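You operate a simulated robot arm through the tools that you are given. There is no shell and no other tool. Be economical: measure what you need, move in short steps, check, and stop when the job is done.

Carry out the task below with a simulated robot arm. There is one attempt and no reset: what you move stays moved.

JOB
Fetch the air cylinder and stand it on the far rack middle shelf. Take the purple tape and put it on the top of the bin unit. Set the press twenty-nine ball lever to 0. Count the brass corners on the back left corner of the press twenty-seven table, then put as many of the red insulators from the back left corner of the press twenty-seven table on the right side of the press twenty-seven table. Stack the brass block labelled "26" from the left side of the press twenty-seven table on top of the brass block marked "57". Stack the 1.2 tip box from the right side of the press twenty-seven table on top of the 0.8 tip box. The order is free. Set down upright: air cylinder. The press twenty-nine ball lever goes clockwise seen from above, to its stop.
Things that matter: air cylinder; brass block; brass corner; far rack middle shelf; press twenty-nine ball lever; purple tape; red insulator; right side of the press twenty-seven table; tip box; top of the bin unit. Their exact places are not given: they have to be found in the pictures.

It is judged by the outcome, as a careful person would: the job done as asked, and still so three seconds after it is handed in. It fails if anything else is knocked over, pushed out of place, dropped, spilled or broken.

ROBOT AND FRAMES
A 6-joint arm with a two-finger gripper on a trunk, on a base that drives. Base frame: it is fixed to the floor where the robot stands at the start and does not move with it; the origin is under the middle of the robot, x ahead of it, y to its left, z up. Lengths are in mm, angles in degrees, forces in N, time in s.
Its first joint turns from -166.0 to 166.0 degrees. Places, roughly: air cylinder (6x6x18 cm) [800, 0, 1000]; brass block [-8000, -1750, 750]; brass corner [-7250, -2000, 750]; far rack middle shelf [-2900, 900, 1300]; press twenty-nine ball lever [-6000, -2300, 1500]; purple tape (7x7x4 cm) [-5300, -1700, 800]; red insulator (5x4x4 cm) [-7100, -1900, 800]; right side of the press twenty-seven table [-7600, -2800, 700]; tip box [-7500, -2750, 750]; top of the bin unit (20x68 cm) [-8460, 820, 1000]. Payload 2.45 kg.
The tool frame sits at the grasp point between the pads (the TCP): z along the fingers, y along the line on which they close. The tips reach 20 mm beyond it. The gripper opens to 140 mm. The gripper's body begins 168 mm behind the TCP.
Orientation is that of the tool frame in the base frame, as [roll, pitch, yaw] about the fixed x, y, z axes, in that order (R = Rz(yaw) Ry(pitch) Rx(roll)). With the fingers straight down and closing along the base's y, the tool's x points along the base's -x, its y along +y and its z along -z.

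CONTROLS
- The arm moves only by the tool apply_moves. Its argument "increments" is one flat list of numbers, 7 for each row, row after row: the shift along the tool's x, y, z in mm, then the turn, a rotation vector about the tool's x, y, z in degrees, then the opening, from 0 (shut) to 1 (fully open). In form: [x, y, z, ax, ay, az, jaw, x, y, z, ax, ay, az, jaw, ...]. A call has 1 to 20 rows; each row shifts and turns the commanded pose from where the row before left it, along the tool's axes as they then stand. Rows are played at 5 a second. More than 50 mm and 8.6 degrees between two rows, or a gripper value outside its range, and nothing of the call is played. A pose out of reach is approached as far as the arm can. The call stops where the force on the tool passes 40 N (or 10 N more than at its start, if that is more) or the arm is blocked; 0.2 s more then pass. The fingers move at their own pace (about 45 mm/s each) and stop on an object; they squeeze with about 39 N. The grip force told is the motor's: it shows also when the fingers shut on nothing. Time passes only in rows, and 0.2 s behind the last, so rows that do not move let the fingers close. It gives the time, the measured TCP pose, the force on the tool (base axes), the opening and the grip force at its end, in the units of the frame above (readings bear some noise), with the torque about the TCP (base axes, N m) and any sound that the robot's microphone picked up, and new pictures: "views" is both (left out), scene, wrist or none.
- Cameras (640 x 400 px; columns grow to the right, rows downward): "scene" is now at [-101.7, 152.3, 1171.5]; the picture's right is [-0.26, -0.97, 0.00], its down [-0.05, 0.01, -1.00] and it looks along [0.97, -0.26, -0.05] (base axes); focal length 249 px, centre (320, 200). "wrist" rides on the gripper at [78, 11, -209] in the tool frame; the picture's right is [-0.14, 0.99, 0.00], its down [-0.92, -0.13, -0.37] and it looks along [-0.37, -0.05, 0.93] (tool axes); focal length 280 px, centre (320, 200).
- drive_base(legs): drives the robot by 1 to 6 legs, each [ahead, left, turn to the left] in mm, mm and degrees, along the robot's own axes; the way and the turn of a leg run together, so that a leg with both is an arc; at most 1500 mm and 180 degrees a leg. The arm and the cameras ride along, it lands a little off, and it stops where it bumps. It gives what a move gives, and a new picture of the scene camera.
- pan_tilt(pan, tilt): turns the head with the scene camera to pan (to the left, within 143 degrees either way) and tilt (down, from -29 to 69), counted from straight ahead of the robot. It gives what a move gives, and a new picture of the scene camera.
- locate(camera, pixels): there is no depth. For up to 12 entries [column, row, z] of the newest picture of that camera ("zoom" is the newest enlarged one), the place [x, y] in the base frame at which the ray of that pixel passes the height z, good to about 2 mm. It takes no simulated time.
- zoom(camera, box): a new picture of the part [left, top, right, bottom] of that camera's present view, enlarged. It takes no simulated time.
- job_done(): hands the job in; it is judged then, once.

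Go step by step. Measure first, check grasps and placings, and put right what went wrong. The budget is 131 turns and 260 pictures, counting those below and the enlarged ones. Unless the task says otherwise, let go and move clear before handing in.

The tools are called after "Call:" by a JSON object that holds its "name" and its "arguments". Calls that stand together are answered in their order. apply_moves: Moves the arm, as the interface text tells. Its arguments: {"type":"object","properties":{"increments":{"type":"array","items":{"type":"number"}},"views":{"type":"string","enum":["both","scene","wrist","none"]}},"required":["increments"]} The other tools are called the same way: drive_base (legs) drives the base; pan_tilt (pan, tilt) turns the head that bears the scene camera; locate (camera, pixels) gives the place at which the rays of pixels pass given heights; zoom (camera, box) takes an enlarged picture of a part of a camera's view; job_done () hands the job in.

At the start:

```text
time: 0.0
position: [626.7, 3.0, 1128.4]
ee_rot: [-180.0, 0.0, 180.0]
contact_force: [-1.2, 0.1, -0.2]
torque: [0.0, 0.0, 0.01]
finger_gap: 139.8
grasp_force: 0.0
robot x, y, heading: [-0.7, 1.0, -0.0]
head pan, tilt: [-14.8, 2.9]
```

scene: 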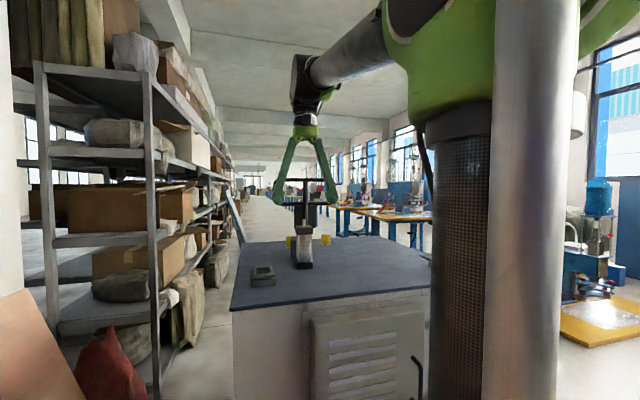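
wrist: 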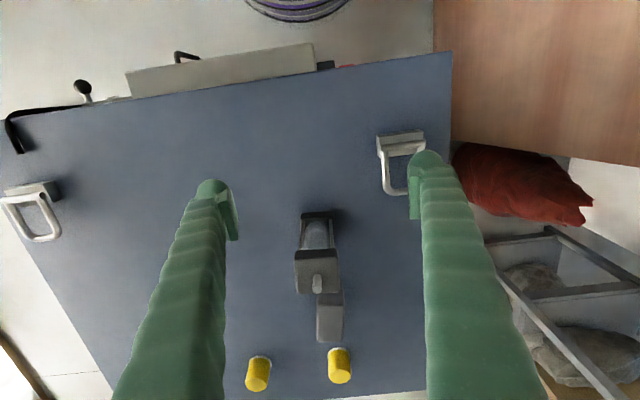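

The scene shows a cabinet ahead with an upright item near (304,245) and the wrist view shows it at about (318,270). I'll zoom on both to identify the air cylinder.

Call:
{"name": "zoom", "arguments": {"camera": "scene", "box": [230, 160, 390, 300]}}

Call:
{"name": "zoom", "arguments": {"camera": "wrist", "box": [220, 180, 420, 400]}}

Call:
{"name": "locate", "arguments": {"camera": "wrist", "pixels": [[318, 235, 900], [318, 270, 1000], [330, 320, 900], [452, 55, 900], [258, 375, 900], [340, 365, 900]]}}

Call:
{"name": "locate", "arguments": {"camera": "scene", "pixels": [[305, 268, 850], [305, 268, 900], [232, 310, 850], [232, 310, 900]]}}

```text
2.86 times, centred on (310, 230) of scene
```

zoom: 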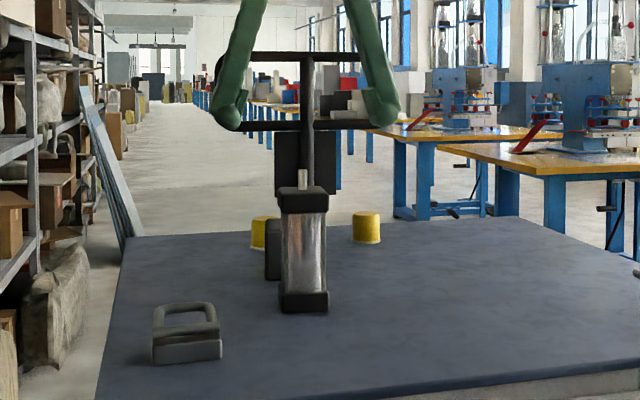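

```text
1.82 times, centred on (320, 290) of wrist
```

zoom: 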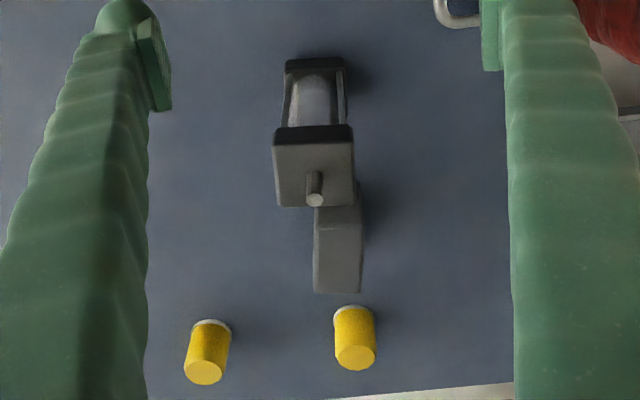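

```text
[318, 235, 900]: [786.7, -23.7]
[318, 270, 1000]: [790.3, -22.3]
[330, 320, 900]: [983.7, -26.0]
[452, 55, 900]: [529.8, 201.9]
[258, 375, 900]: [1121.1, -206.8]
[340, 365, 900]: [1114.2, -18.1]
```

```text
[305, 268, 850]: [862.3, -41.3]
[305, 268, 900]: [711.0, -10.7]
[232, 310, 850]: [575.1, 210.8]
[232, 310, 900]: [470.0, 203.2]
```

The cylinder stands on the cabinet with its rod up. I'll triangulate the cabinet height and the cylinder's base and top from both cameras.

Call:
{"name": "locate", "arguments": {"camera": "wrist", "pixels": [[317, 213, 860], [317, 213, 880], [317, 213, 900], [317, 213, 920], [297, 289, 1040], [339, 289, 1040], [297, 250, 1040], [339, 250, 1040], [297, 289, 1060], [338, 249, 1060], [318, 292, 1060]]}}

Call:
{"name": "locate", "arguments": {"camera": "scene", "pixels": [[304, 269, 860], [304, 269, 880], [304, 269, 900], [304, 269, 920], [304, 227, 1020], [304, 227, 1040], [304, 227, 1060], [296, 232, 1040], [313, 232, 1040]]}}

```text
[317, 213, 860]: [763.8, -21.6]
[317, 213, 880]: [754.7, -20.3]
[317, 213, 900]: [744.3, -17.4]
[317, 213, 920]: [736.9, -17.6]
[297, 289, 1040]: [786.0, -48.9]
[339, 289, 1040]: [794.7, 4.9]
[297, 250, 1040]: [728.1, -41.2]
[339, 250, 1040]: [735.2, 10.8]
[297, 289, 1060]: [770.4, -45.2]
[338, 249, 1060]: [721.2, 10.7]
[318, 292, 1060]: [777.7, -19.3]
```

```text
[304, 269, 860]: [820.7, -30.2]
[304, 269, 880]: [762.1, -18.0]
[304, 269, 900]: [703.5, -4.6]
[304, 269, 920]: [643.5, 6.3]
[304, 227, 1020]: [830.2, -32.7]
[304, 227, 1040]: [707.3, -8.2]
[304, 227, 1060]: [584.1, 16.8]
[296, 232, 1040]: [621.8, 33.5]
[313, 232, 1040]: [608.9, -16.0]
```

The cabinet top is at z≈882 and the cylinder is at about (778,-20). Before choosing a grasp I'll look at the far rack behind me to the left.

Call:
{"name": "pan_tilt", "arguments": {"pan": 140, "tilt": 5}}

```text
time: 2.4
position: [626.9, 2.8, 1128.4]
ee_rot: [-180.0, -0.1, -180.0]
contact_force: [-0.5, -0.2, -0.3]
torque: [-0.01, 0.03, 0.02]
finger_gap: 140.2
grasp_force: 0.1
robot x, y, heading: [-0.7, -0.9, -0.3]
head pan, tilt: [140.0, 5.0]
```

scene: 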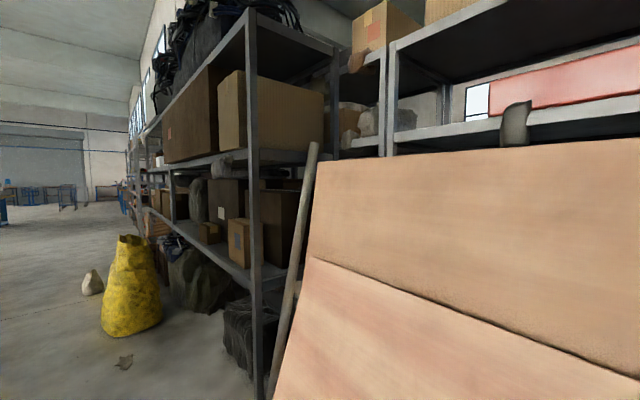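

The rack has a middle shelf at about z 1300 with another shelf above it, so a top-down grip would not fit. I'll tilt the tool about 60° from vertical, after a small yaw to match the cylinder, and look again.

Call:
{"name": "apply_moves", "arguments": {"increments": [0, 0, 0, 0, 0, 8.5, 1, 0, 0, 0, 0, -8.5, 0, 1, 0, 0, 0, 0, -8.5, 0, 1, 0, 0, 0, 0, -8.5, 0, 1, 0, 0, 0, 0, -8.5, 0, 1, 0, 0, 0, 0, -8.5, 0, 1, 0, 0, 0, 0, -8.5, 0, 1, 0, 0, 0, 0, -8.5, 0, 1], "views": "wrist"}}

Call:
{"name": "pan_tilt", "arguments": {"pan": -15, "tilt": 15}}

```text
time: 4.2
position: [627.9, 4.7, 1129.3]
ee_rot: [-179.9, 59.6, 171.6]
contact_force: [0.0, 0.5, -0.5]
torque: [0.03, 0.02, 0.01]
finger_gap: 140.0
grasp_force: 0.1
robot x, y, heading: [0.9, -0.4, 0.1]
head pan, tilt: [140.0, 5.0]
```

wrist: 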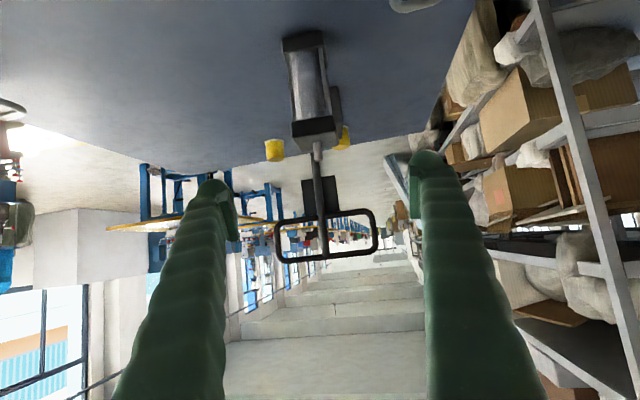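

```text
time: 6.6
position: [628.0, 3.6, 1130.0]
ee_rot: [-180.0, 59.6, 171.6]
contact_force: [-0.5, 0.4, -0.5]
torque: [-0.02, 0.02, 0.03]
finger_gap: 139.8
grasp_force: 0.1
robot x, y, heading: [0.3, -1.0, -0.2]
head pan, tilt: [-15.0, 15.0]
```

scene: 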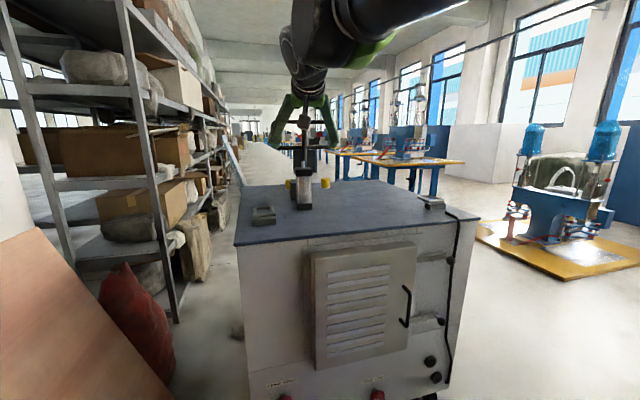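

The cylinder now appears at (312,90) in the wrist view with a small block and two yellow caps behind it. I'll zoom to measure its base and top.

Call:
{"name": "zoom", "arguments": {"camera": "wrist", "box": [240, 20, 400, 160]}}

Call:
{"name": "zoom", "arguments": {"camera": "scene", "box": [260, 130, 350, 220]}}

```text
2.86 times, centred on (320, 90) of wrist
```

zoom: 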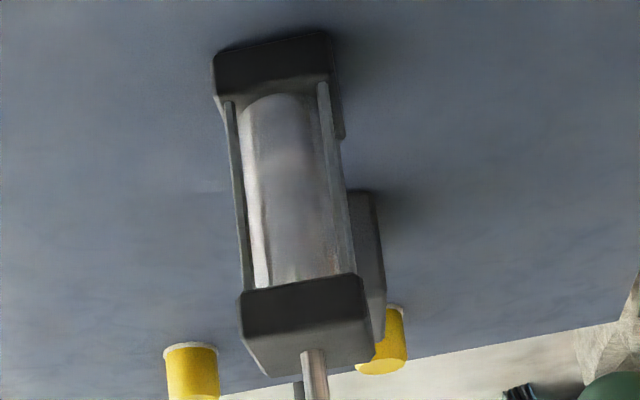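

```text
4.44 times, centred on (305, 175) of scene
```

zoom: 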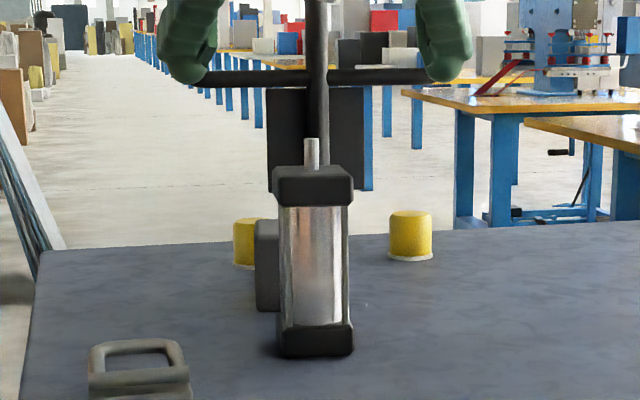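

Call:
{"name": "locate", "arguments": {"camera": "zoom", "pixels": [[282, 356, 882], [353, 355, 882], [255, 311, 882], [277, 205, 1020], [350, 203, 1020], [433, 260, 882], [90, 400, 882]]}}

Call:
{"name": "locate", "arguments": {"camera": "wrist", "pixels": [[283, 39, 882], [324, 31, 882], [293, 121, 1020], [333, 115, 1020], [293, 121, 1000], [333, 115, 1000], [302, 150, 1020], [339, 145, 1020]]}}

```text
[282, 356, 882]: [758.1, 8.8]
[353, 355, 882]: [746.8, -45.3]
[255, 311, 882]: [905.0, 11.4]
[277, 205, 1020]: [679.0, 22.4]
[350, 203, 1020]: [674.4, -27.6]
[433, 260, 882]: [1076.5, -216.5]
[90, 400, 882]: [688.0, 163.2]
```

```text
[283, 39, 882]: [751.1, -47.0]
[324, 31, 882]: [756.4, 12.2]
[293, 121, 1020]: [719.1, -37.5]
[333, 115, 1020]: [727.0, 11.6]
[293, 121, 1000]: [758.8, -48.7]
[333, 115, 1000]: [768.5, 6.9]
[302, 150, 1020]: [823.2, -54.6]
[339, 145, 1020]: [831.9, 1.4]
```

The base front edge is at about (754,-18), so the centre is near (783,-22), with the barrel between z≈900 and 1005. I'll approach along the tilted tool axis to a grip at z 965.

Call:
{"name": "apply_moves", "arguments": {"increments": [32, -3, 0, 0, 0, 0, 1, 31, 0, 0, 0, 0, 0, 1, 0, 0, 40, 0, 0, 0, 1, 0, 0, 40, 0, 0, 0, 1, 0, 0, 40, 0, 0, 0, 1], "views": "both"}}

```text
time: 7.8
position: [697.6, -10.2, 1013.6]
ee_rot: [179.9, 59.4, 171.5]
contact_force: [-0.8, -0.7, 0.1]
torque: [0.02, -0.03, -0.01]
finger_gap: 140.3
grasp_force: 0.1
robot x, y, heading: [-3.1, 0.0, -0.2]
head pan, tilt: [-15.0, 15.0]
```

scene: 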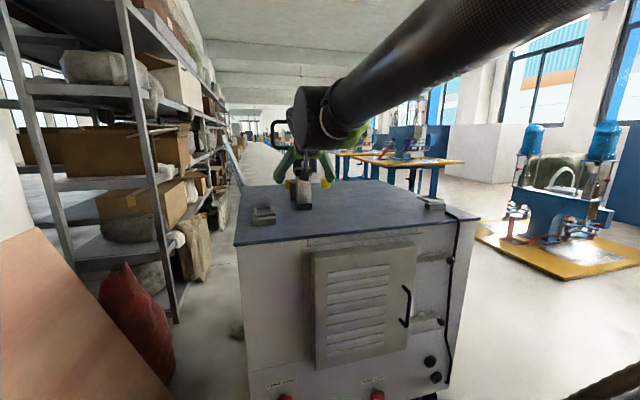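
wrist: 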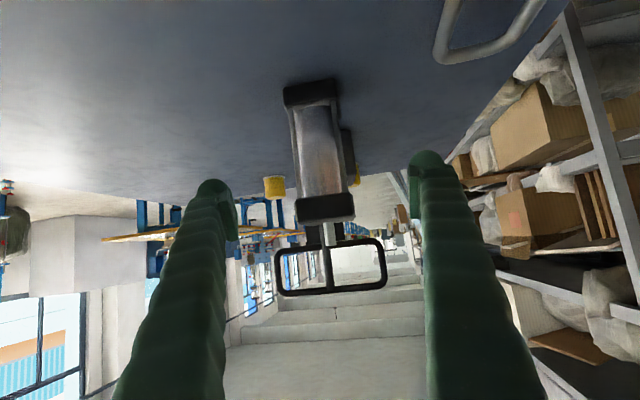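

Aligned: the cylinder at column ~325 lies between the tips. I'll advance the last 99 mm and close.

Call:
{"name": "apply_moves", "arguments": {"increments": [0, 0, 40, 0, 0, 0, 1, 0, 0, 40, 0, 0, 0, 1, 0, 0, 19, 0, 0, 0, 1, 0, 0, 0, 0, 0, 0, 0, 0, 0, 0, 0, 0, 0, 0, 0, 0, 0, 0, 0, 0, 0, 0, 0, 0, 0, 0, 0, 0, 0, 0, 0, 0, 0, 0, 0, 0], "views": "wrist"}}

```text
refused: increments must hold 7 numbers for each row
```

Call:
{"name": "apply_moves", "arguments": {"increments": [0, 0, 40, 0, 0, 0, 1, 0, 0, 40, 0, 0, 0, 1, 0, 0, 19, 0, 0, 0, 1, 0, 0, 0, 0, 0, 0, 0, 0, 0, 0, 0, 0, 0, 0, 0, 0, 0, 0, 0, 0, 0, 0, 0, 0, 0, 0, 0, 0, 0, 0, 0, 0, 0, 0, 0, 0, 0, 0, 0, 0, 0, 0], "views": "wrist"}}

```text
time: 9.8
position: [783.2, -22.7, 963.4]
ee_rot: [179.9, 59.5, 171.5]
contact_force: [-1.3, -4.4, 1.1]
torque: [-0.67, 0.28, 0.1]
finger_gap: 63.8
grasp_force: 37.2
robot x, y, heading: [2.3, 0.7, -0.1]
head pan, tilt: [-15.0, 15.0]
```

wrist: 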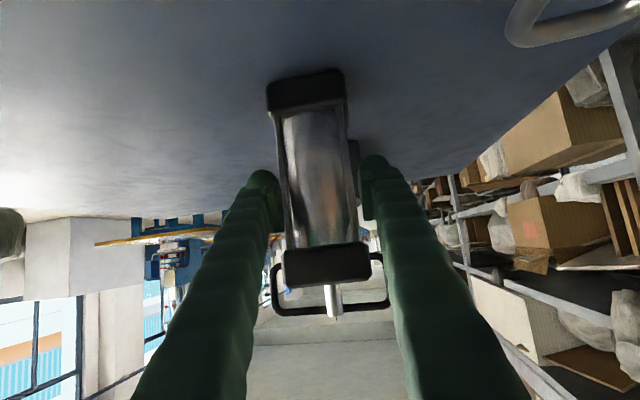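

Gripped (gap 63.8, 37 N). Lifting straight up and checking.

Call:
{"name": "apply_moves", "arguments": {"increments": [-17, 0, -10, 0, 0, 0, 0, -34.5, 0, -20.2, 0, 0, 0, 0, -34.5, 0, -20.2, 0, 0, 0, 0, -34.5, 0, -20.2, 0, 0, 0, 0, -34.5, 0, -20.2, 0, 0, 0, 0, -34.5, 0, -20.2, 0, 0, 0, 0, 10, 0, -40, 0, 0, 0, 0, 20, 0, -40, 0, 0, 0, 0, 20, 0, -40, 0, 0, 0, 0, 20, 0, -40, 0, 0, 0, 0, 20, 0, -40, 0, 0, 0, 0, 20, 0, -40, 0, 0, 0, 0], "views": "both"}}

```text
time: 12.4
position: [522.7, 15.9, 1209.9]
ee_rot: [179.9, 59.5, 171.3]
contact_force: [0.4, -0.1, -10.6]
torque: [-0.03, -0.02, -0.04]
finger_gap: 62.6
grasp_force: 39.4
robot x, y, heading: [-3.8, 1.3, 0.2]
head pan, tilt: [-15.0, 15.0]
```

scene: 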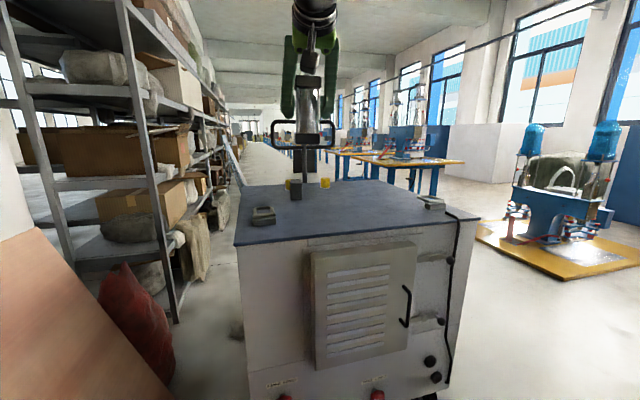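
wrist: 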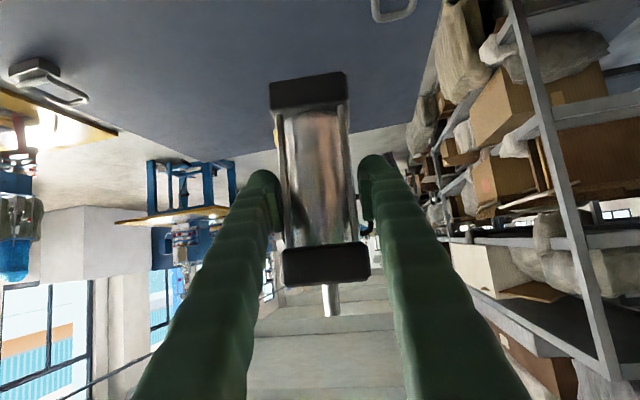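

Held firmly and upright. Now I look backward on both sides for the drive.

Call:
{"name": "pan_tilt", "arguments": {"pan": 143, "tilt": 10}}

Call:
{"name": "zoom", "arguments": {"camera": "scene", "box": [0, 60, 320, 260]}}

Call:
{"name": "locate", "arguments": {"camera": "scene", "pixels": [[130, 318, 0], [165, 310, 0], [90, 275, 0], [250, 350, 0], [125, 345, 0]]}}

Call:
{"name": "pan_tilt", "arguments": {"pan": -143, "tilt": 15}}

```text
time: 14.8
position: [521.6, 15.9, 1208.7]
ee_rot: [-179.9, 59.5, 171.5]
contact_force: [0.2, -1.6, -11.0]
torque: [-0.05, -0.03, 0.0]
finger_gap: 62.5
grasp_force: 39.3
robot x, y, heading: [0.4, -0.5, -0.1]
head pan, tilt: [143.0, 10.0]
```

scene: 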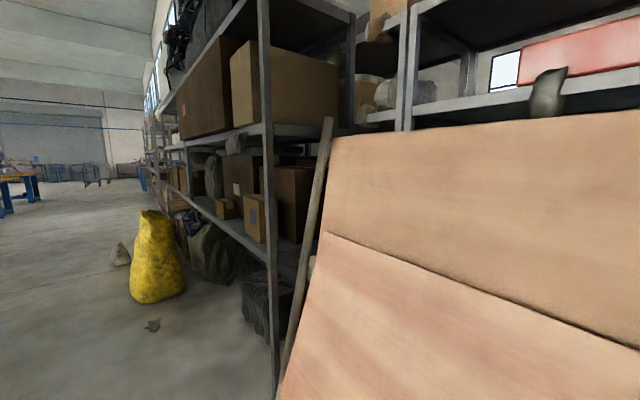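

```text
2.00 times, centred on (160, 160) of scene
```

zoom: 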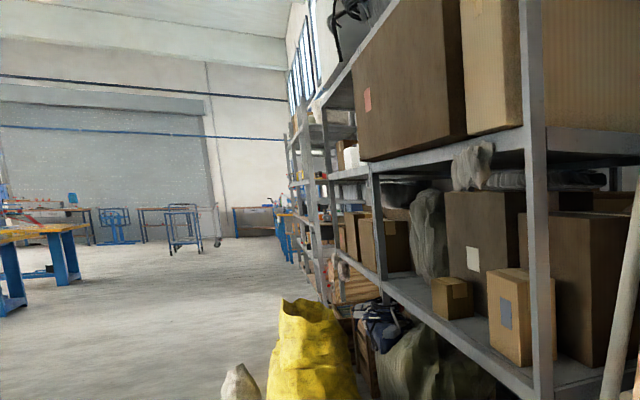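

```text
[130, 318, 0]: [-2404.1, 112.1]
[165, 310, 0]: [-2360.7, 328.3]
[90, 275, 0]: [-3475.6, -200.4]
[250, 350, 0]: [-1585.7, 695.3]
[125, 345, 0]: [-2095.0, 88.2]
```

```text
time: 18.8
position: [521.3, 16.4, 1209.7]
ee_rot: [179.9, 59.5, 171.4]
contact_force: [0.3, -0.6, -10.7]
torque: [-0.01, -0.02, -0.01]
finger_gap: 62.7
grasp_force: 39.1
robot x, y, heading: [-0.9, -1.0, -0.1]
head pan, tilt: [-143.0, 15.0]
```

scene: 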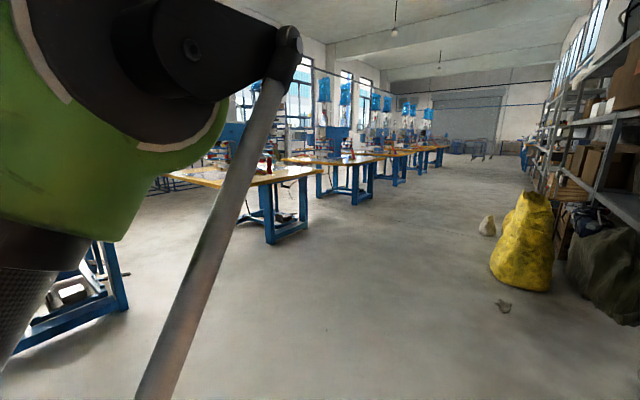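

Call:
{"name": "locate", "arguments": {"camera": "scene", "pixels": [[490, 278, 0], [520, 292, 0], [550, 290, 0], [480, 235, 0], [496, 236, 0], [503, 308, 0], [272, 243, 0], [308, 230, 0], [590, 305, 0], [131, 300, 0], [328, 200, 0], [358, 203, 0]]}}

Call:
{"name": "zoom", "arguments": {"camera": "scene", "box": [440, 60, 640, 310]}}

```text
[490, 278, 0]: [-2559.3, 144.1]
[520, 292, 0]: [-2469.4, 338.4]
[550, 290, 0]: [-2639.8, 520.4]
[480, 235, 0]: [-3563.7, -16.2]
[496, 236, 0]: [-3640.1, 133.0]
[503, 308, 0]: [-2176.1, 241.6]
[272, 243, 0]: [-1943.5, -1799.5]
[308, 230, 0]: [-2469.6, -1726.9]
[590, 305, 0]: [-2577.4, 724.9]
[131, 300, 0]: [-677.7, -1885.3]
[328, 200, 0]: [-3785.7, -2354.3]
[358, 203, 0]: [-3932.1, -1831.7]
```

```text
1.60 times, centred on (540, 185) of scene
```

zoom: 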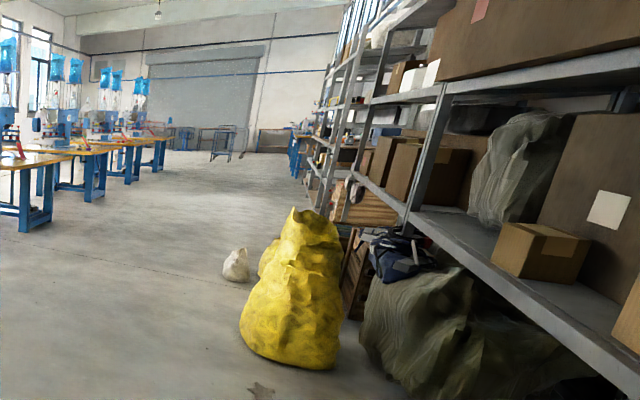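

The yellow bag occupies about x −2470..−2800, y 150..520, and a stone is near (−3600,50). I'll back along y≈−400 to x≈−3150 and turn to face the rack.

Call:
{"name": "drive_base", "arguments": {"legs": [[-500, -400, 0], [-1350, 0, 0], [-1300, 0, 0], [0, 0, 90]]}}

Call:
{"name": "pan_tilt", "arguments": {"pan": 0, "tilt": 0}}

```text
time: 38.6
position: [-3157.5, 112.0, 1209.4]
ee_rot: [179.9, 59.4, -100.1]
contact_force: [-0.2, -0.3, -10.8]
torque: [0.05, 0.02, -0.02]
finger_gap: 62.5
grasp_force: 38.4
robot x, y, heading: [-3151.5, -410.0, 88.6]
head pan, tilt: [-143.0, 15.0]
```

scene: 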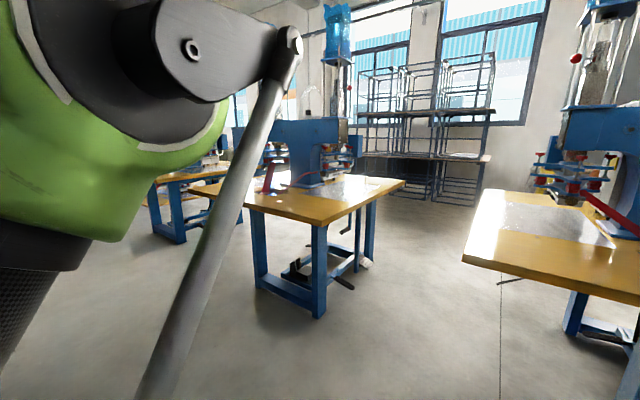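

```text
time: 40.9
position: [-3158.8, 113.4, 1209.0]
ee_rot: [-179.9, 59.5, -100.1]
contact_force: [0.8, -1.0, -11.1]
torque: [0.0, -0.03, -0.01]
finger_gap: 62.4
grasp_force: 39.1
robot x, y, heading: [-3156.4, -410.6, 88.2]
head pan, tilt: [0.0, 0.0]
```

scene: 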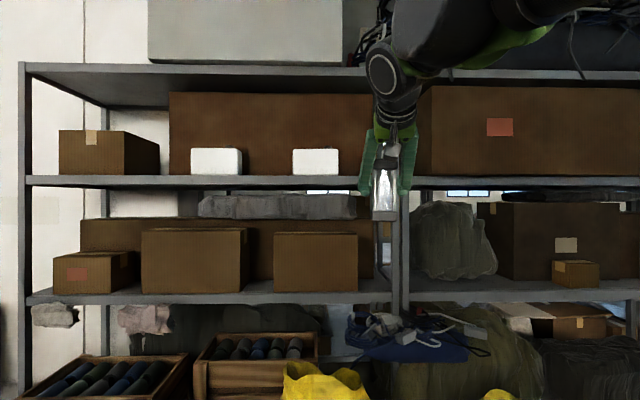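

The robot faces the rack; the shelf at row ~180 appears to be the middle one (z≈1260–1300). I'll zoom and measure free space along its front.

Call:
{"name": "zoom", "arguments": {"camera": "scene", "box": [160, 60, 480, 260]}}

Call:
{"name": "locate", "arguments": {"camera": "scene", "pixels": [[240, 176, 1280], [340, 176, 1280], [340, 176, 1260], [390, 183, 1250], [340, 186, 1240], [440, 176, 1280], [28, 180, 1270], [280, 296, 750], [280, 302, 750], [280, 296, 800]]}}

```text
2.00 times, centred on (320, 160) of scene
```

zoom: 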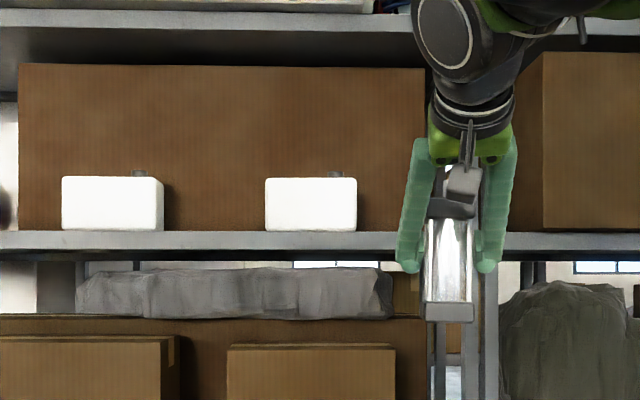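

```text
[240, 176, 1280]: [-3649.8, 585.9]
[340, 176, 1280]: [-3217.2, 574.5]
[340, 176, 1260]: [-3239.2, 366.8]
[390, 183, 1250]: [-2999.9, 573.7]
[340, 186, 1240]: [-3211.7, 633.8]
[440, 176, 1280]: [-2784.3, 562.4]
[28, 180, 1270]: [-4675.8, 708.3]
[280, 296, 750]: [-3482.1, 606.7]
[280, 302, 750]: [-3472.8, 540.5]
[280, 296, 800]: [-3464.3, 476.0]
```

The shelf surface is near z≈1290 with its front near y≈690, but the arm blocks the view at x≈−2950. I'll shift right 500 mm to see that part of the shelf.

Call:
{"name": "drive_base", "arguments": {"legs": [[0, -550, 1.5]]}}

Call:
{"name": "zoom", "arguments": {"camera": "scene", "box": [60, 60, 380, 260]}}

```text
time: 44.0
position: [-2624.9, 106.0, 1209.2]
ee_rot: [180.0, 59.5, -98.1]
contact_force: [0.3, 0.4, -10.9]
torque: [0.02, -0.03, -0.03]
finger_gap: 62.3
grasp_force: 40.0
robot x, y, heading: [-2607.5, -413.9, 90.2]
head pan, tilt: [0.0, 0.0]
```

scene: 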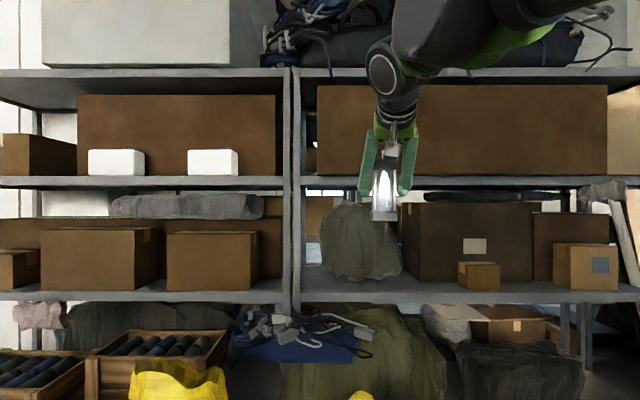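

```text
2.00 times, centred on (220, 160) of scene
```

zoom: 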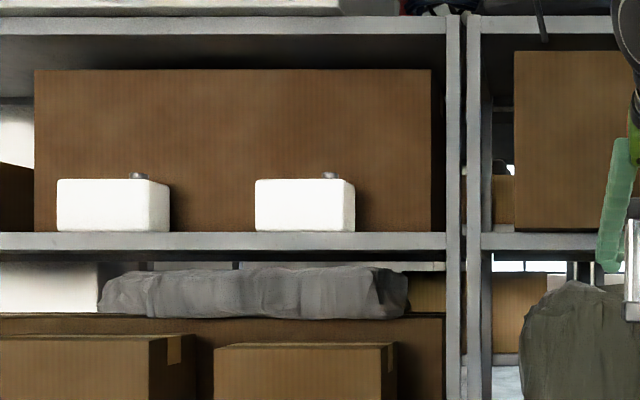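

Two racks meet at column ~290; the left one is the far rack. Locating the free spot to the right of the right white jug (columns 238–283).

Call:
{"name": "locate", "arguments": {"camera": "zoom", "pixels": [[355, 232, 1291], [440, 232, 1291], [255, 232, 1291], [170, 232, 1291], [445, 232, 1300], [57, 232, 1291]]}}

Call:
{"name": "locate", "arguments": {"camera": "scene", "pixels": [[290, 70, 1850], [290, 70, 1800], [290, 70, 1750], [288, 176, 1280], [288, 176, 1300], [288, 293, 750], [288, 293, 780]]}}

```text
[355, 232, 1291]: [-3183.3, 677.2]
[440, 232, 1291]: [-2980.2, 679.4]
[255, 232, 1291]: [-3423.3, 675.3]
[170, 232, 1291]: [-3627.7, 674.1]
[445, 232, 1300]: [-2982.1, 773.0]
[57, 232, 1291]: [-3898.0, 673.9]
```

```text
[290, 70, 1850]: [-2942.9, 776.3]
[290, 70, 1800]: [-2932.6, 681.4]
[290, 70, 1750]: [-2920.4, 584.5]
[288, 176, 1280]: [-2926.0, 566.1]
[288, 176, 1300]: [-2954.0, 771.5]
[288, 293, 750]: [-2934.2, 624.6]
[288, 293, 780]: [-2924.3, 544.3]
```

The gap between jug and upright is about x −3183…−2980. I'll position the robot at x≈−3085, y≈−110 in front of it and re-measure shelf height from nearer.

Call:
{"name": "drive_base", "arguments": {"legs": [[0, 478, 0], [300, 0, 0]]}}

Call:
{"name": "zoom", "arguments": {"camera": "scene", "box": [220, 60, 540, 260]}}

```text
time: 48.5
position: [-3109.2, 392.7, 1208.9]
ee_rot: [-179.9, 59.5, -97.9]
contact_force: [0.0, -0.5, -10.7]
torque: [0.0, -0.02, -0.02]
finger_gap: 62.3
grasp_force: 38.9
robot x, y, heading: [-3084.8, -128.1, 90.4]
head pan, tilt: [0.0, 0.0]
```

scene: 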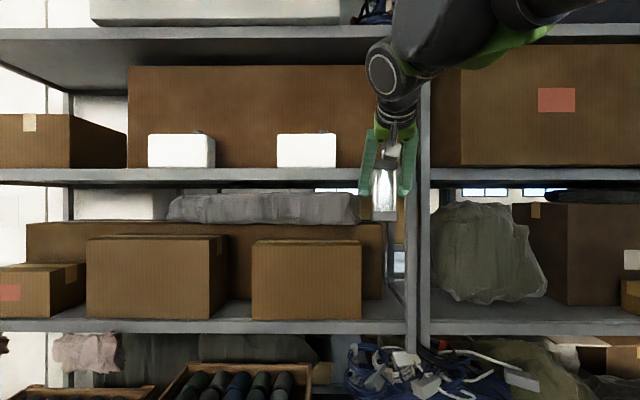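

```text
2.00 times, centred on (380, 160) of scene
```

zoom: 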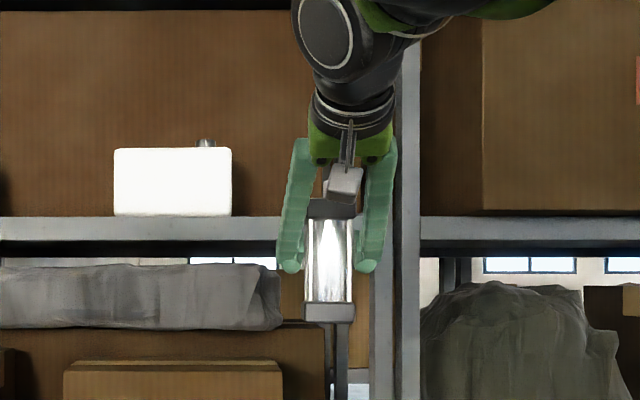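

Call:
{"name": "locate", "arguments": {"camera": "zoom", "pixels": [[232, 216, 1280], [232, 216, 1290], [232, 216, 1300], [232, 216, 1310], [115, 216, 1300], [400, 216, 1300], [318, 190, 1300], [232, 242, 1270], [232, 242, 1260]]}}

Call:
{"name": "locate", "arguments": {"camera": "scene", "pixels": [[280, 33, 1800], [280, 33, 1850], [280, 332, 750], [280, 322, 750], [280, 322, 780]]}}

```text
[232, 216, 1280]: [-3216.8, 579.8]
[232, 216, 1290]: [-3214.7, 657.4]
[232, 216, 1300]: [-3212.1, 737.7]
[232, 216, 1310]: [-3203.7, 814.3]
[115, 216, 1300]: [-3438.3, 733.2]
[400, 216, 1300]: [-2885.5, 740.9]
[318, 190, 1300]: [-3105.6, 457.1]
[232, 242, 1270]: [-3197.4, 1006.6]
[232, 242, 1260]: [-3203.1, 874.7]
```

```text
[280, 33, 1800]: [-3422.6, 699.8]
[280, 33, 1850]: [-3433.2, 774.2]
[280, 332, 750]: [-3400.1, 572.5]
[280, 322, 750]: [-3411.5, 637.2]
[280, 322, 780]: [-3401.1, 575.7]
```

The shelf edge estimate is z≈1286–1300, y≈625–690. I'll raise the cylinder to about z 1410 to view the shelf with the wrist camera, which then looks nearly level.

Call:
{"name": "apply_moves", "arguments": {"increments": [-34.5, 0, -20.2, 0, 0, 0, 0, -34.5, 0, -20.2, 0, 0, 0, 0, -34.5, 0, -20.2, 0, 0, 0, 0, -34.5, 0, -20.2, 0, 0, 0, 0, -34.5, 0, -20.2, 0, 0, 0, 0], "views": "both"}}

Call:
{"name": "zoom", "arguments": {"camera": "wrist", "box": [160, 0, 640, 300]}}

```text
time: 49.7
position: [-3110.7, 391.8, 1407.6]
ee_rot: [179.8, 59.5, -97.9]
contact_force: [0.5, -1.0, -10.7]
torque: [0.01, -0.02, 0.02]
finger_gap: 62.4
grasp_force: 39.1
robot x, y, heading: [-3088.6, -132.9, 90.6]
head pan, tilt: [0.0, 0.0]
```

scene: 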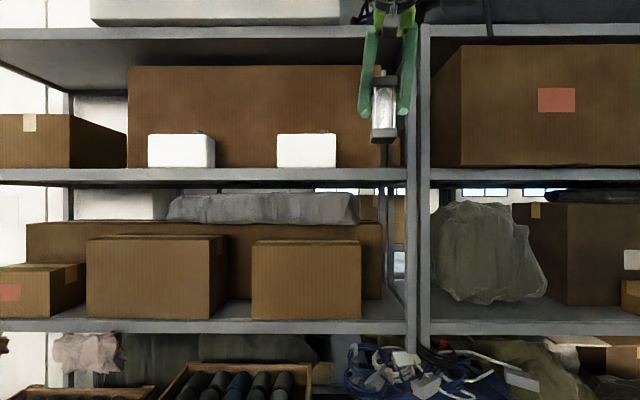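
wrist: 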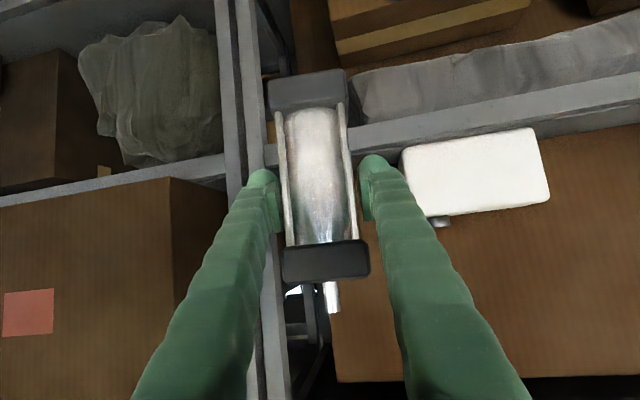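

```text
1.33 times, centred on (400, 150) of wrist
```

zoom: 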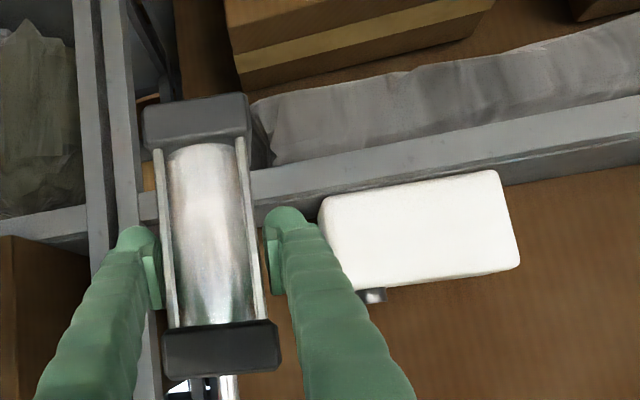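

Call:
{"name": "locate", "arguments": {"camera": "zoom", "pixels": [[325, 191, 1290], [490, 165, 1290], [520, 183, 1290], [600, 168, 1290], [255, 205, 1290], [325, 191, 1280], [520, 157, 1290], [520, 157, 1280], [600, 142, 1290], [260, 200, 1290], [138, 180, 1290]]}}

Call:
{"name": "zoom", "arguments": {"camera": "wrist", "box": [330, 60, 570, 210]}}

Call:
{"name": "zoom", "arguments": {"camera": "scene", "box": [270, 80, 430, 200]}}

```text
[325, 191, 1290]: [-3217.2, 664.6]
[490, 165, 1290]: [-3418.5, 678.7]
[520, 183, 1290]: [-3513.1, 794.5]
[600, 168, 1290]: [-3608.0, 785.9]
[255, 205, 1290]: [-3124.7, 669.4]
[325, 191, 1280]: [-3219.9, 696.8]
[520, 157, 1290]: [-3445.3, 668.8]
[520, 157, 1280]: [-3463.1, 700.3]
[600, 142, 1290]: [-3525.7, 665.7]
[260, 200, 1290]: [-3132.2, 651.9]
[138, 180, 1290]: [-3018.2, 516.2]
```

```text
2.67 times, centred on (450, 135) of wrist
```

zoom: 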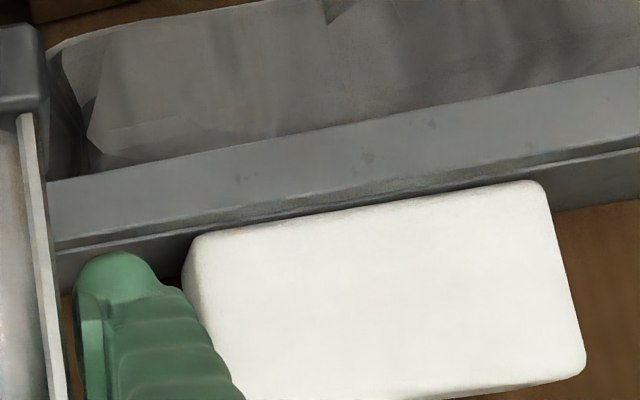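

```text
3.33 times, centred on (350, 140) of scene
```

zoom: 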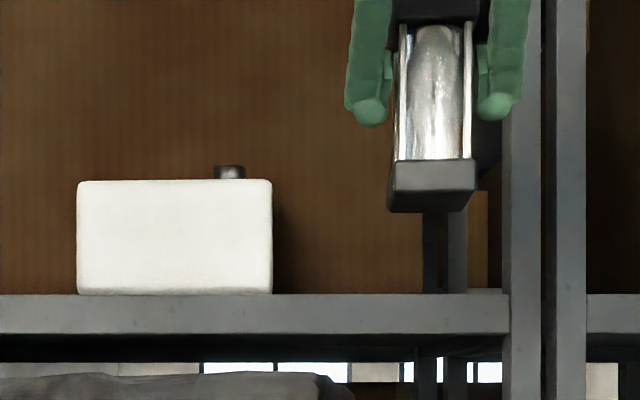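

Both cameras agree: shelf front edge at y≈665, z≈1291; the brown box starts at y≈794. I'll carry the cylinder level to (−3095, 720), 35 mm above the shelf.

Call:
{"name": "apply_moves", "arguments": {"increments": [-20.75, 3.7, 35.2, 0, 0, 0, 0, -20.75, 3.7, 35.2, 0, 0, 0, 0, -20.75, 3.7, 35.2, 0, 0, 0, 0, -20.75, 3.7, 35.2, 0, 0, 0, 0, -20.75, 3.7, 35.2, 0, 0, 0, 0, -20.75, 3.7, 35.2, 0, 0, 0, 0, -20.75, 3.7, 35.2, 0, 0, 0, 0, -20.75, 3.7, 35.2, 0, 0, 0, 0], "views": "both"}}

```text
time: 51.5
position: [-3093.6, 719.0, 1410.3]
ee_rot: [-180.0, 59.5, -97.7]
contact_force: [-0.4, -1.6, -9.8]
torque: [0.06, 0.04, 0.01]
finger_gap: 62.4
grasp_force: 38.7
robot x, y, heading: [-3085.9, -127.8, 90.8]
head pan, tilt: [0.0, 0.0]
```

scene: 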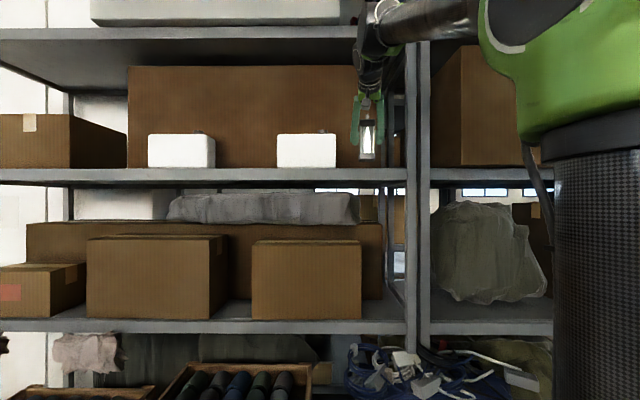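
wrist: 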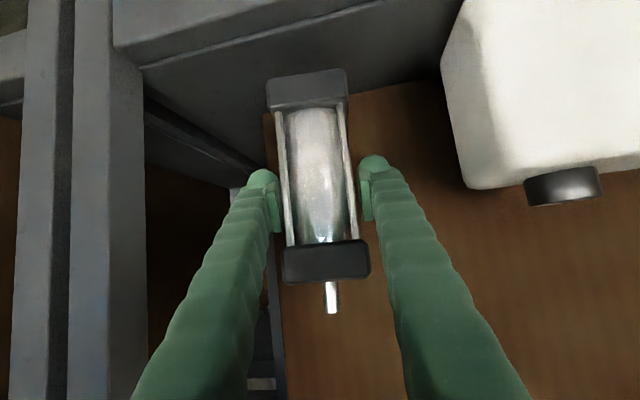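

Well positioned over the shelf between jug and upright. Lowering 30 mm, then in small steps to feel contact.

Call:
{"name": "apply_moves", "arguments": {"increments": [12.9, 0, 7.6, 0, 0, 0, 0, 12.9, 0, 7.6, 0, 0, 0, 0], "views": "both"}}

Call:
{"name": "zoom", "arguments": {"camera": "scene", "box": [300, 80, 440, 200]}}

Call:
{"name": "locate", "arguments": {"camera": "wrist", "pixels": [[200, 60, 1291], [200, 50, 1291], [400, 85, 1291]]}}

```text
time: 52.1
position: [-3093.2, 720.4, 1380.7]
ee_rot: [180.0, 59.5, -97.9]
contact_force: [0.9, 0.4, -10.7]
torque: [0.05, -0.03, -0.02]
finger_gap: 62.5
grasp_force: 39.2
robot x, y, heading: [-3086.7, -128.5, 90.9]
head pan, tilt: [0.0, 0.0]
```

scene: 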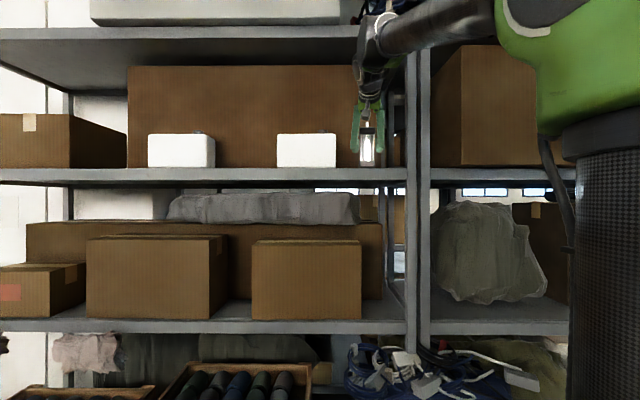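
wrist: 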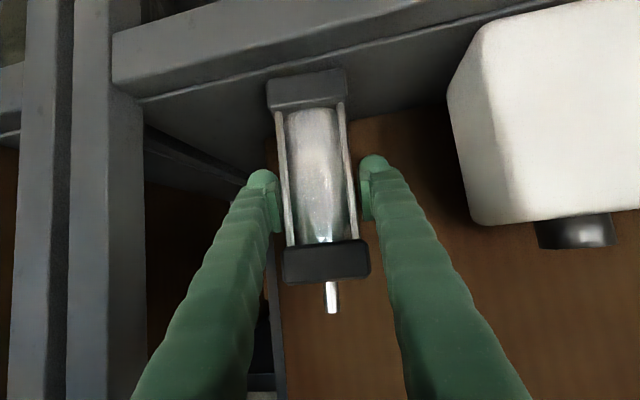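

```text
3.33 times, centred on (370, 140) of scene
```

zoom: 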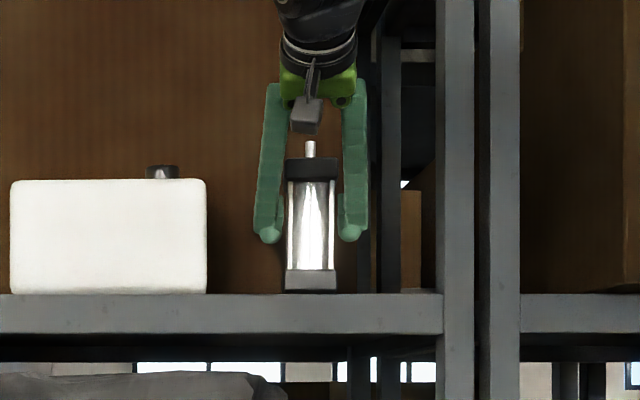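

```text
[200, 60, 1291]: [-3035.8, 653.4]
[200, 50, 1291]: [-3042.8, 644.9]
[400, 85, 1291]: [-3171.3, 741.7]
```

Call:
{"name": "locate", "arguments": {"camera": "wrist", "pixels": [[200, 85, 1291], [400, 40, 1291], [400, 105, 1291], [360, 120, 1291], [307, 72, 1300], [268, 80, 1300], [346, 72, 1300]]}}

```text
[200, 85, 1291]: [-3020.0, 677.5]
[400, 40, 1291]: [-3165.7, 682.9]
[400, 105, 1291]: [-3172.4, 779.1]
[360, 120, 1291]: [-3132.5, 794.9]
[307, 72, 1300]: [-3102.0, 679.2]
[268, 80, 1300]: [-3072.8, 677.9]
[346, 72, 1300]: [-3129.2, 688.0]
```

The shelf edge is at y≈680, so I'll shift 15 mm further in (box front is ≈790) and lower gently.

Call:
{"name": "apply_moves", "arguments": {"increments": [-7.5, 2, 12.8, 0, 0, 0, 0, 2.6, 0, 1.5, 0, 0, 0, 0, 1.72, 0, 1, 0, 0, 0, 0], "views": "none"}}

Call:
{"name": "apply_moves", "arguments": {"increments": [1.3, 0, 0.75, 0, 0, 0, 0, 0.86, 0, 0.5, 0, 0, 0, 0], "views": "none"}}

```text
time: 52.9
position: [-3094.7, 734.3, 1377.8]
ee_rot: [179.9, 59.6, -97.7]
contact_force: [-6.4, -4.1, 27.2]
torque: [0.62, -0.66, 0.1]
finger_gap: 62.7
grasp_force: 39.0
robot x, y, heading: [-3087.9, -128.4, 90.7]
head pan, tilt: [0.0, 0.0]
```

```text
time: 53.2
position: [-3094.9, 733.5, 1376.0]
ee_rot: [-179.9, 59.6, -97.5]
contact_force: [-2.6, -5.1, 14.6]
torque: [-0.64, -0.53, 0.08]
finger_gap: 62.3
grasp_force: 38.4
robot x, y, heading: [-3090.7, -131.2, 91.1]
head pan, tilt: [0.0, 0.0]
stopped in row 1: the force on the tool passed its limit at 44 N (the readings are from after the stop); the commanded pose is now the measured one
```

It is standing on the shelf (contact 14–44 N). Opening to ~105 mm and backing out along the tool axis.

Call:
{"name": "apply_moves", "arguments": {"increments": [0, 0, 0, 0, 0, 0, 0.75, 0, 0, 0, 0, 0, 0, 0.75, 0, 0, 0, 0, 0, 0, 0.75, 0, 0, -10, 0, 0, 0, 0.75, 0, 0, -40, 0, 0, 0, 0.75, 0, 0, -40, 0, 0, 0, 0.75, 0, 0, -40, 0, 0, 0, 0.75, 0, 0, -40, 0, 0, 0, 0.75, 0, 0, -40, 0, 0, 0, 0.75], "views": "both"}}

Call:
{"name": "zoom", "arguments": {"camera": "scene", "box": [300, 80, 440, 200]}}

```text
time: 55.2
position: [-3119.4, 557.1, 1481.6]
ee_rot: [-179.9, 59.7, -97.7]
contact_force: [0.0, 0.8, -0.4]
torque: [-0.02, 0.0, 0.0]
finger_gap: 104.8
grasp_force: 0.1
robot x, y, heading: [-3084.2, -126.6, 90.8]
head pan, tilt: [0.0, 0.0]
```

scene: 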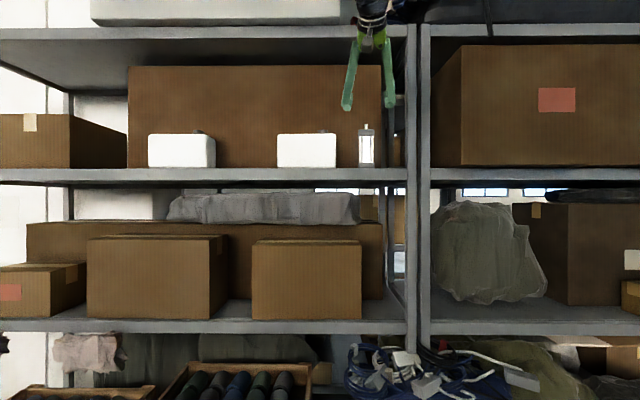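
wrist: 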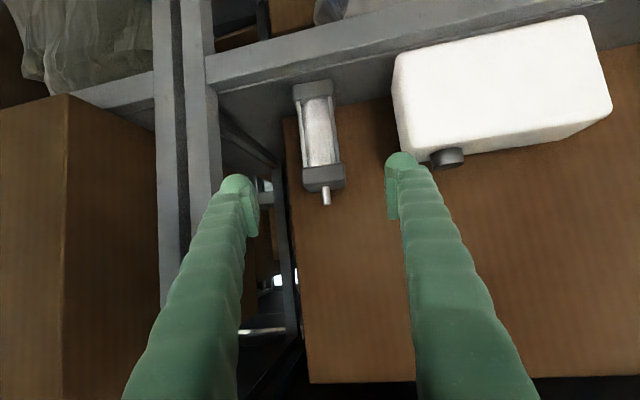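

```text
3.33 times, centred on (370, 140) of scene
```

zoom: 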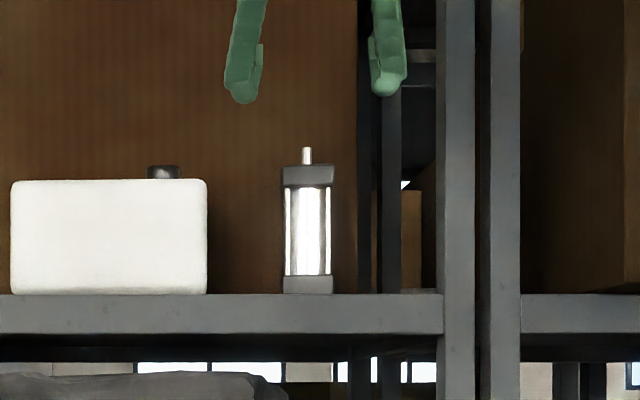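

The cylinder stands upright on the shelf. Now I retract the arm to a compact, downward-pointing pose and turn to travel toward the press tables.

Call:
{"name": "apply_moves", "arguments": {"increments": [46, 0, 0, 0, 0, 0, 0.75, 46, 0, 0, 0, 0, 0, 0.75, 46, 0, 0, 0, 0, 0, 0.75, 46, 0, 0, 0, 0, 0, 0.75, 46, 0, 0, 0, 0, 0, 0.75, 46, 0, 0, 0, 0, 0, 0.75, 46, 0, 0, 0, 0, 0, 0.75, 0, 0, 0, 0, 8.5, 0, 0.75, 0, 0, 0, 0, 8.5, 0, 0.75, 0, 0, 0, 0, 8.5, 0, 0.75, 0, 0, 0, 0, 8.5, 0, 0.75, 0, 0, 0, 0, 8.5, 0, 0.75, 0, 0, 0, 0, 8.5, 0, 0.75, 0, 0, 0, 0, 8.5, 0, 0.75], "views": "none"}}

Call:
{"name": "drive_base", "arguments": {"legs": [[-400, 0, 0], [0, 0, 89]]}}

```text
time: 58.2
position: [-3141.4, 395.4, 1202.9]
ee_rot: [180.0, 0.0, -97.6]
contact_force: [-0.3, -0.5, -0.1]
torque: [0.11, 0.0, 0.02]
finger_gap: 104.9
grasp_force: 0.0
robot x, y, heading: [-3090.6, -128.2, 90.6]
head pan, tilt: [0.0, 0.0]
```

```text
time: 64.5
position: [-3609.1, -573.5, 1203.3]
ee_rot: [180.0, 0.1, -9.3]
contact_force: [-1.2, 0.6, -0.8]
torque: [-0.02, 0.01, -0.01]
finger_gap: 105.3
grasp_force: 0.0
robot x, y, heading: [-3082.5, -535.8, 179.1]
head pan, tilt: [0.0, 0.0]
```

scene: 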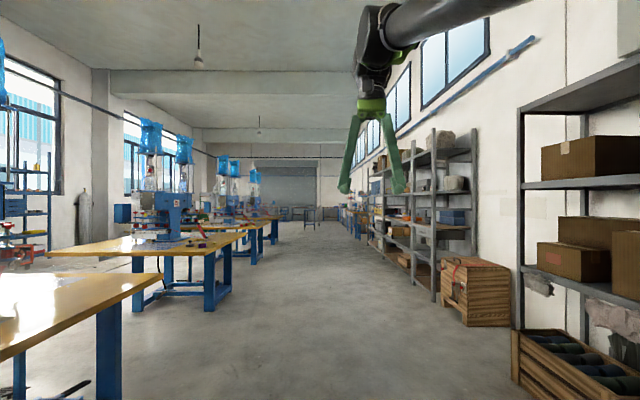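

The aisle is clear ahead, with press tables on the left. Measuring the table edges.

Call:
{"name": "locate", "arguments": {"camera": "scene", "pixels": [[158, 278, 750], [205, 257, 750], [245, 228, 750], [210, 311, 0], [140, 310, 0], [277, 222, 750], [275, 243, 0], [50, 252, 750], [470, 325, 0], [435, 303, 0]]}}

Call:
{"name": "zoom", "arguments": {"camera": "scene", "box": [60, 120, 300, 270]}}

```text
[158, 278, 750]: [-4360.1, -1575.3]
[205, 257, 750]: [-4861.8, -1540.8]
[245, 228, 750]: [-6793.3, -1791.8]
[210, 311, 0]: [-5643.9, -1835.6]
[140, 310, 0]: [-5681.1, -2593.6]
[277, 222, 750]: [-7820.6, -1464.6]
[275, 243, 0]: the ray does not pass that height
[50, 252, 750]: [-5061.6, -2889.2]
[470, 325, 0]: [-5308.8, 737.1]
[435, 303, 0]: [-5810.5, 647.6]
```

```text
2.67 times, centred on (180, 195) of scene
```

zoom: 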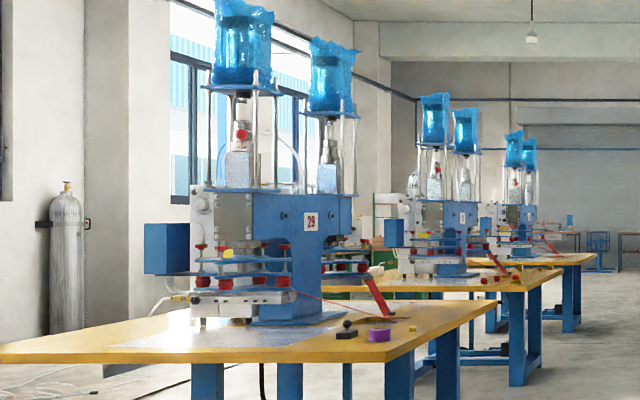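

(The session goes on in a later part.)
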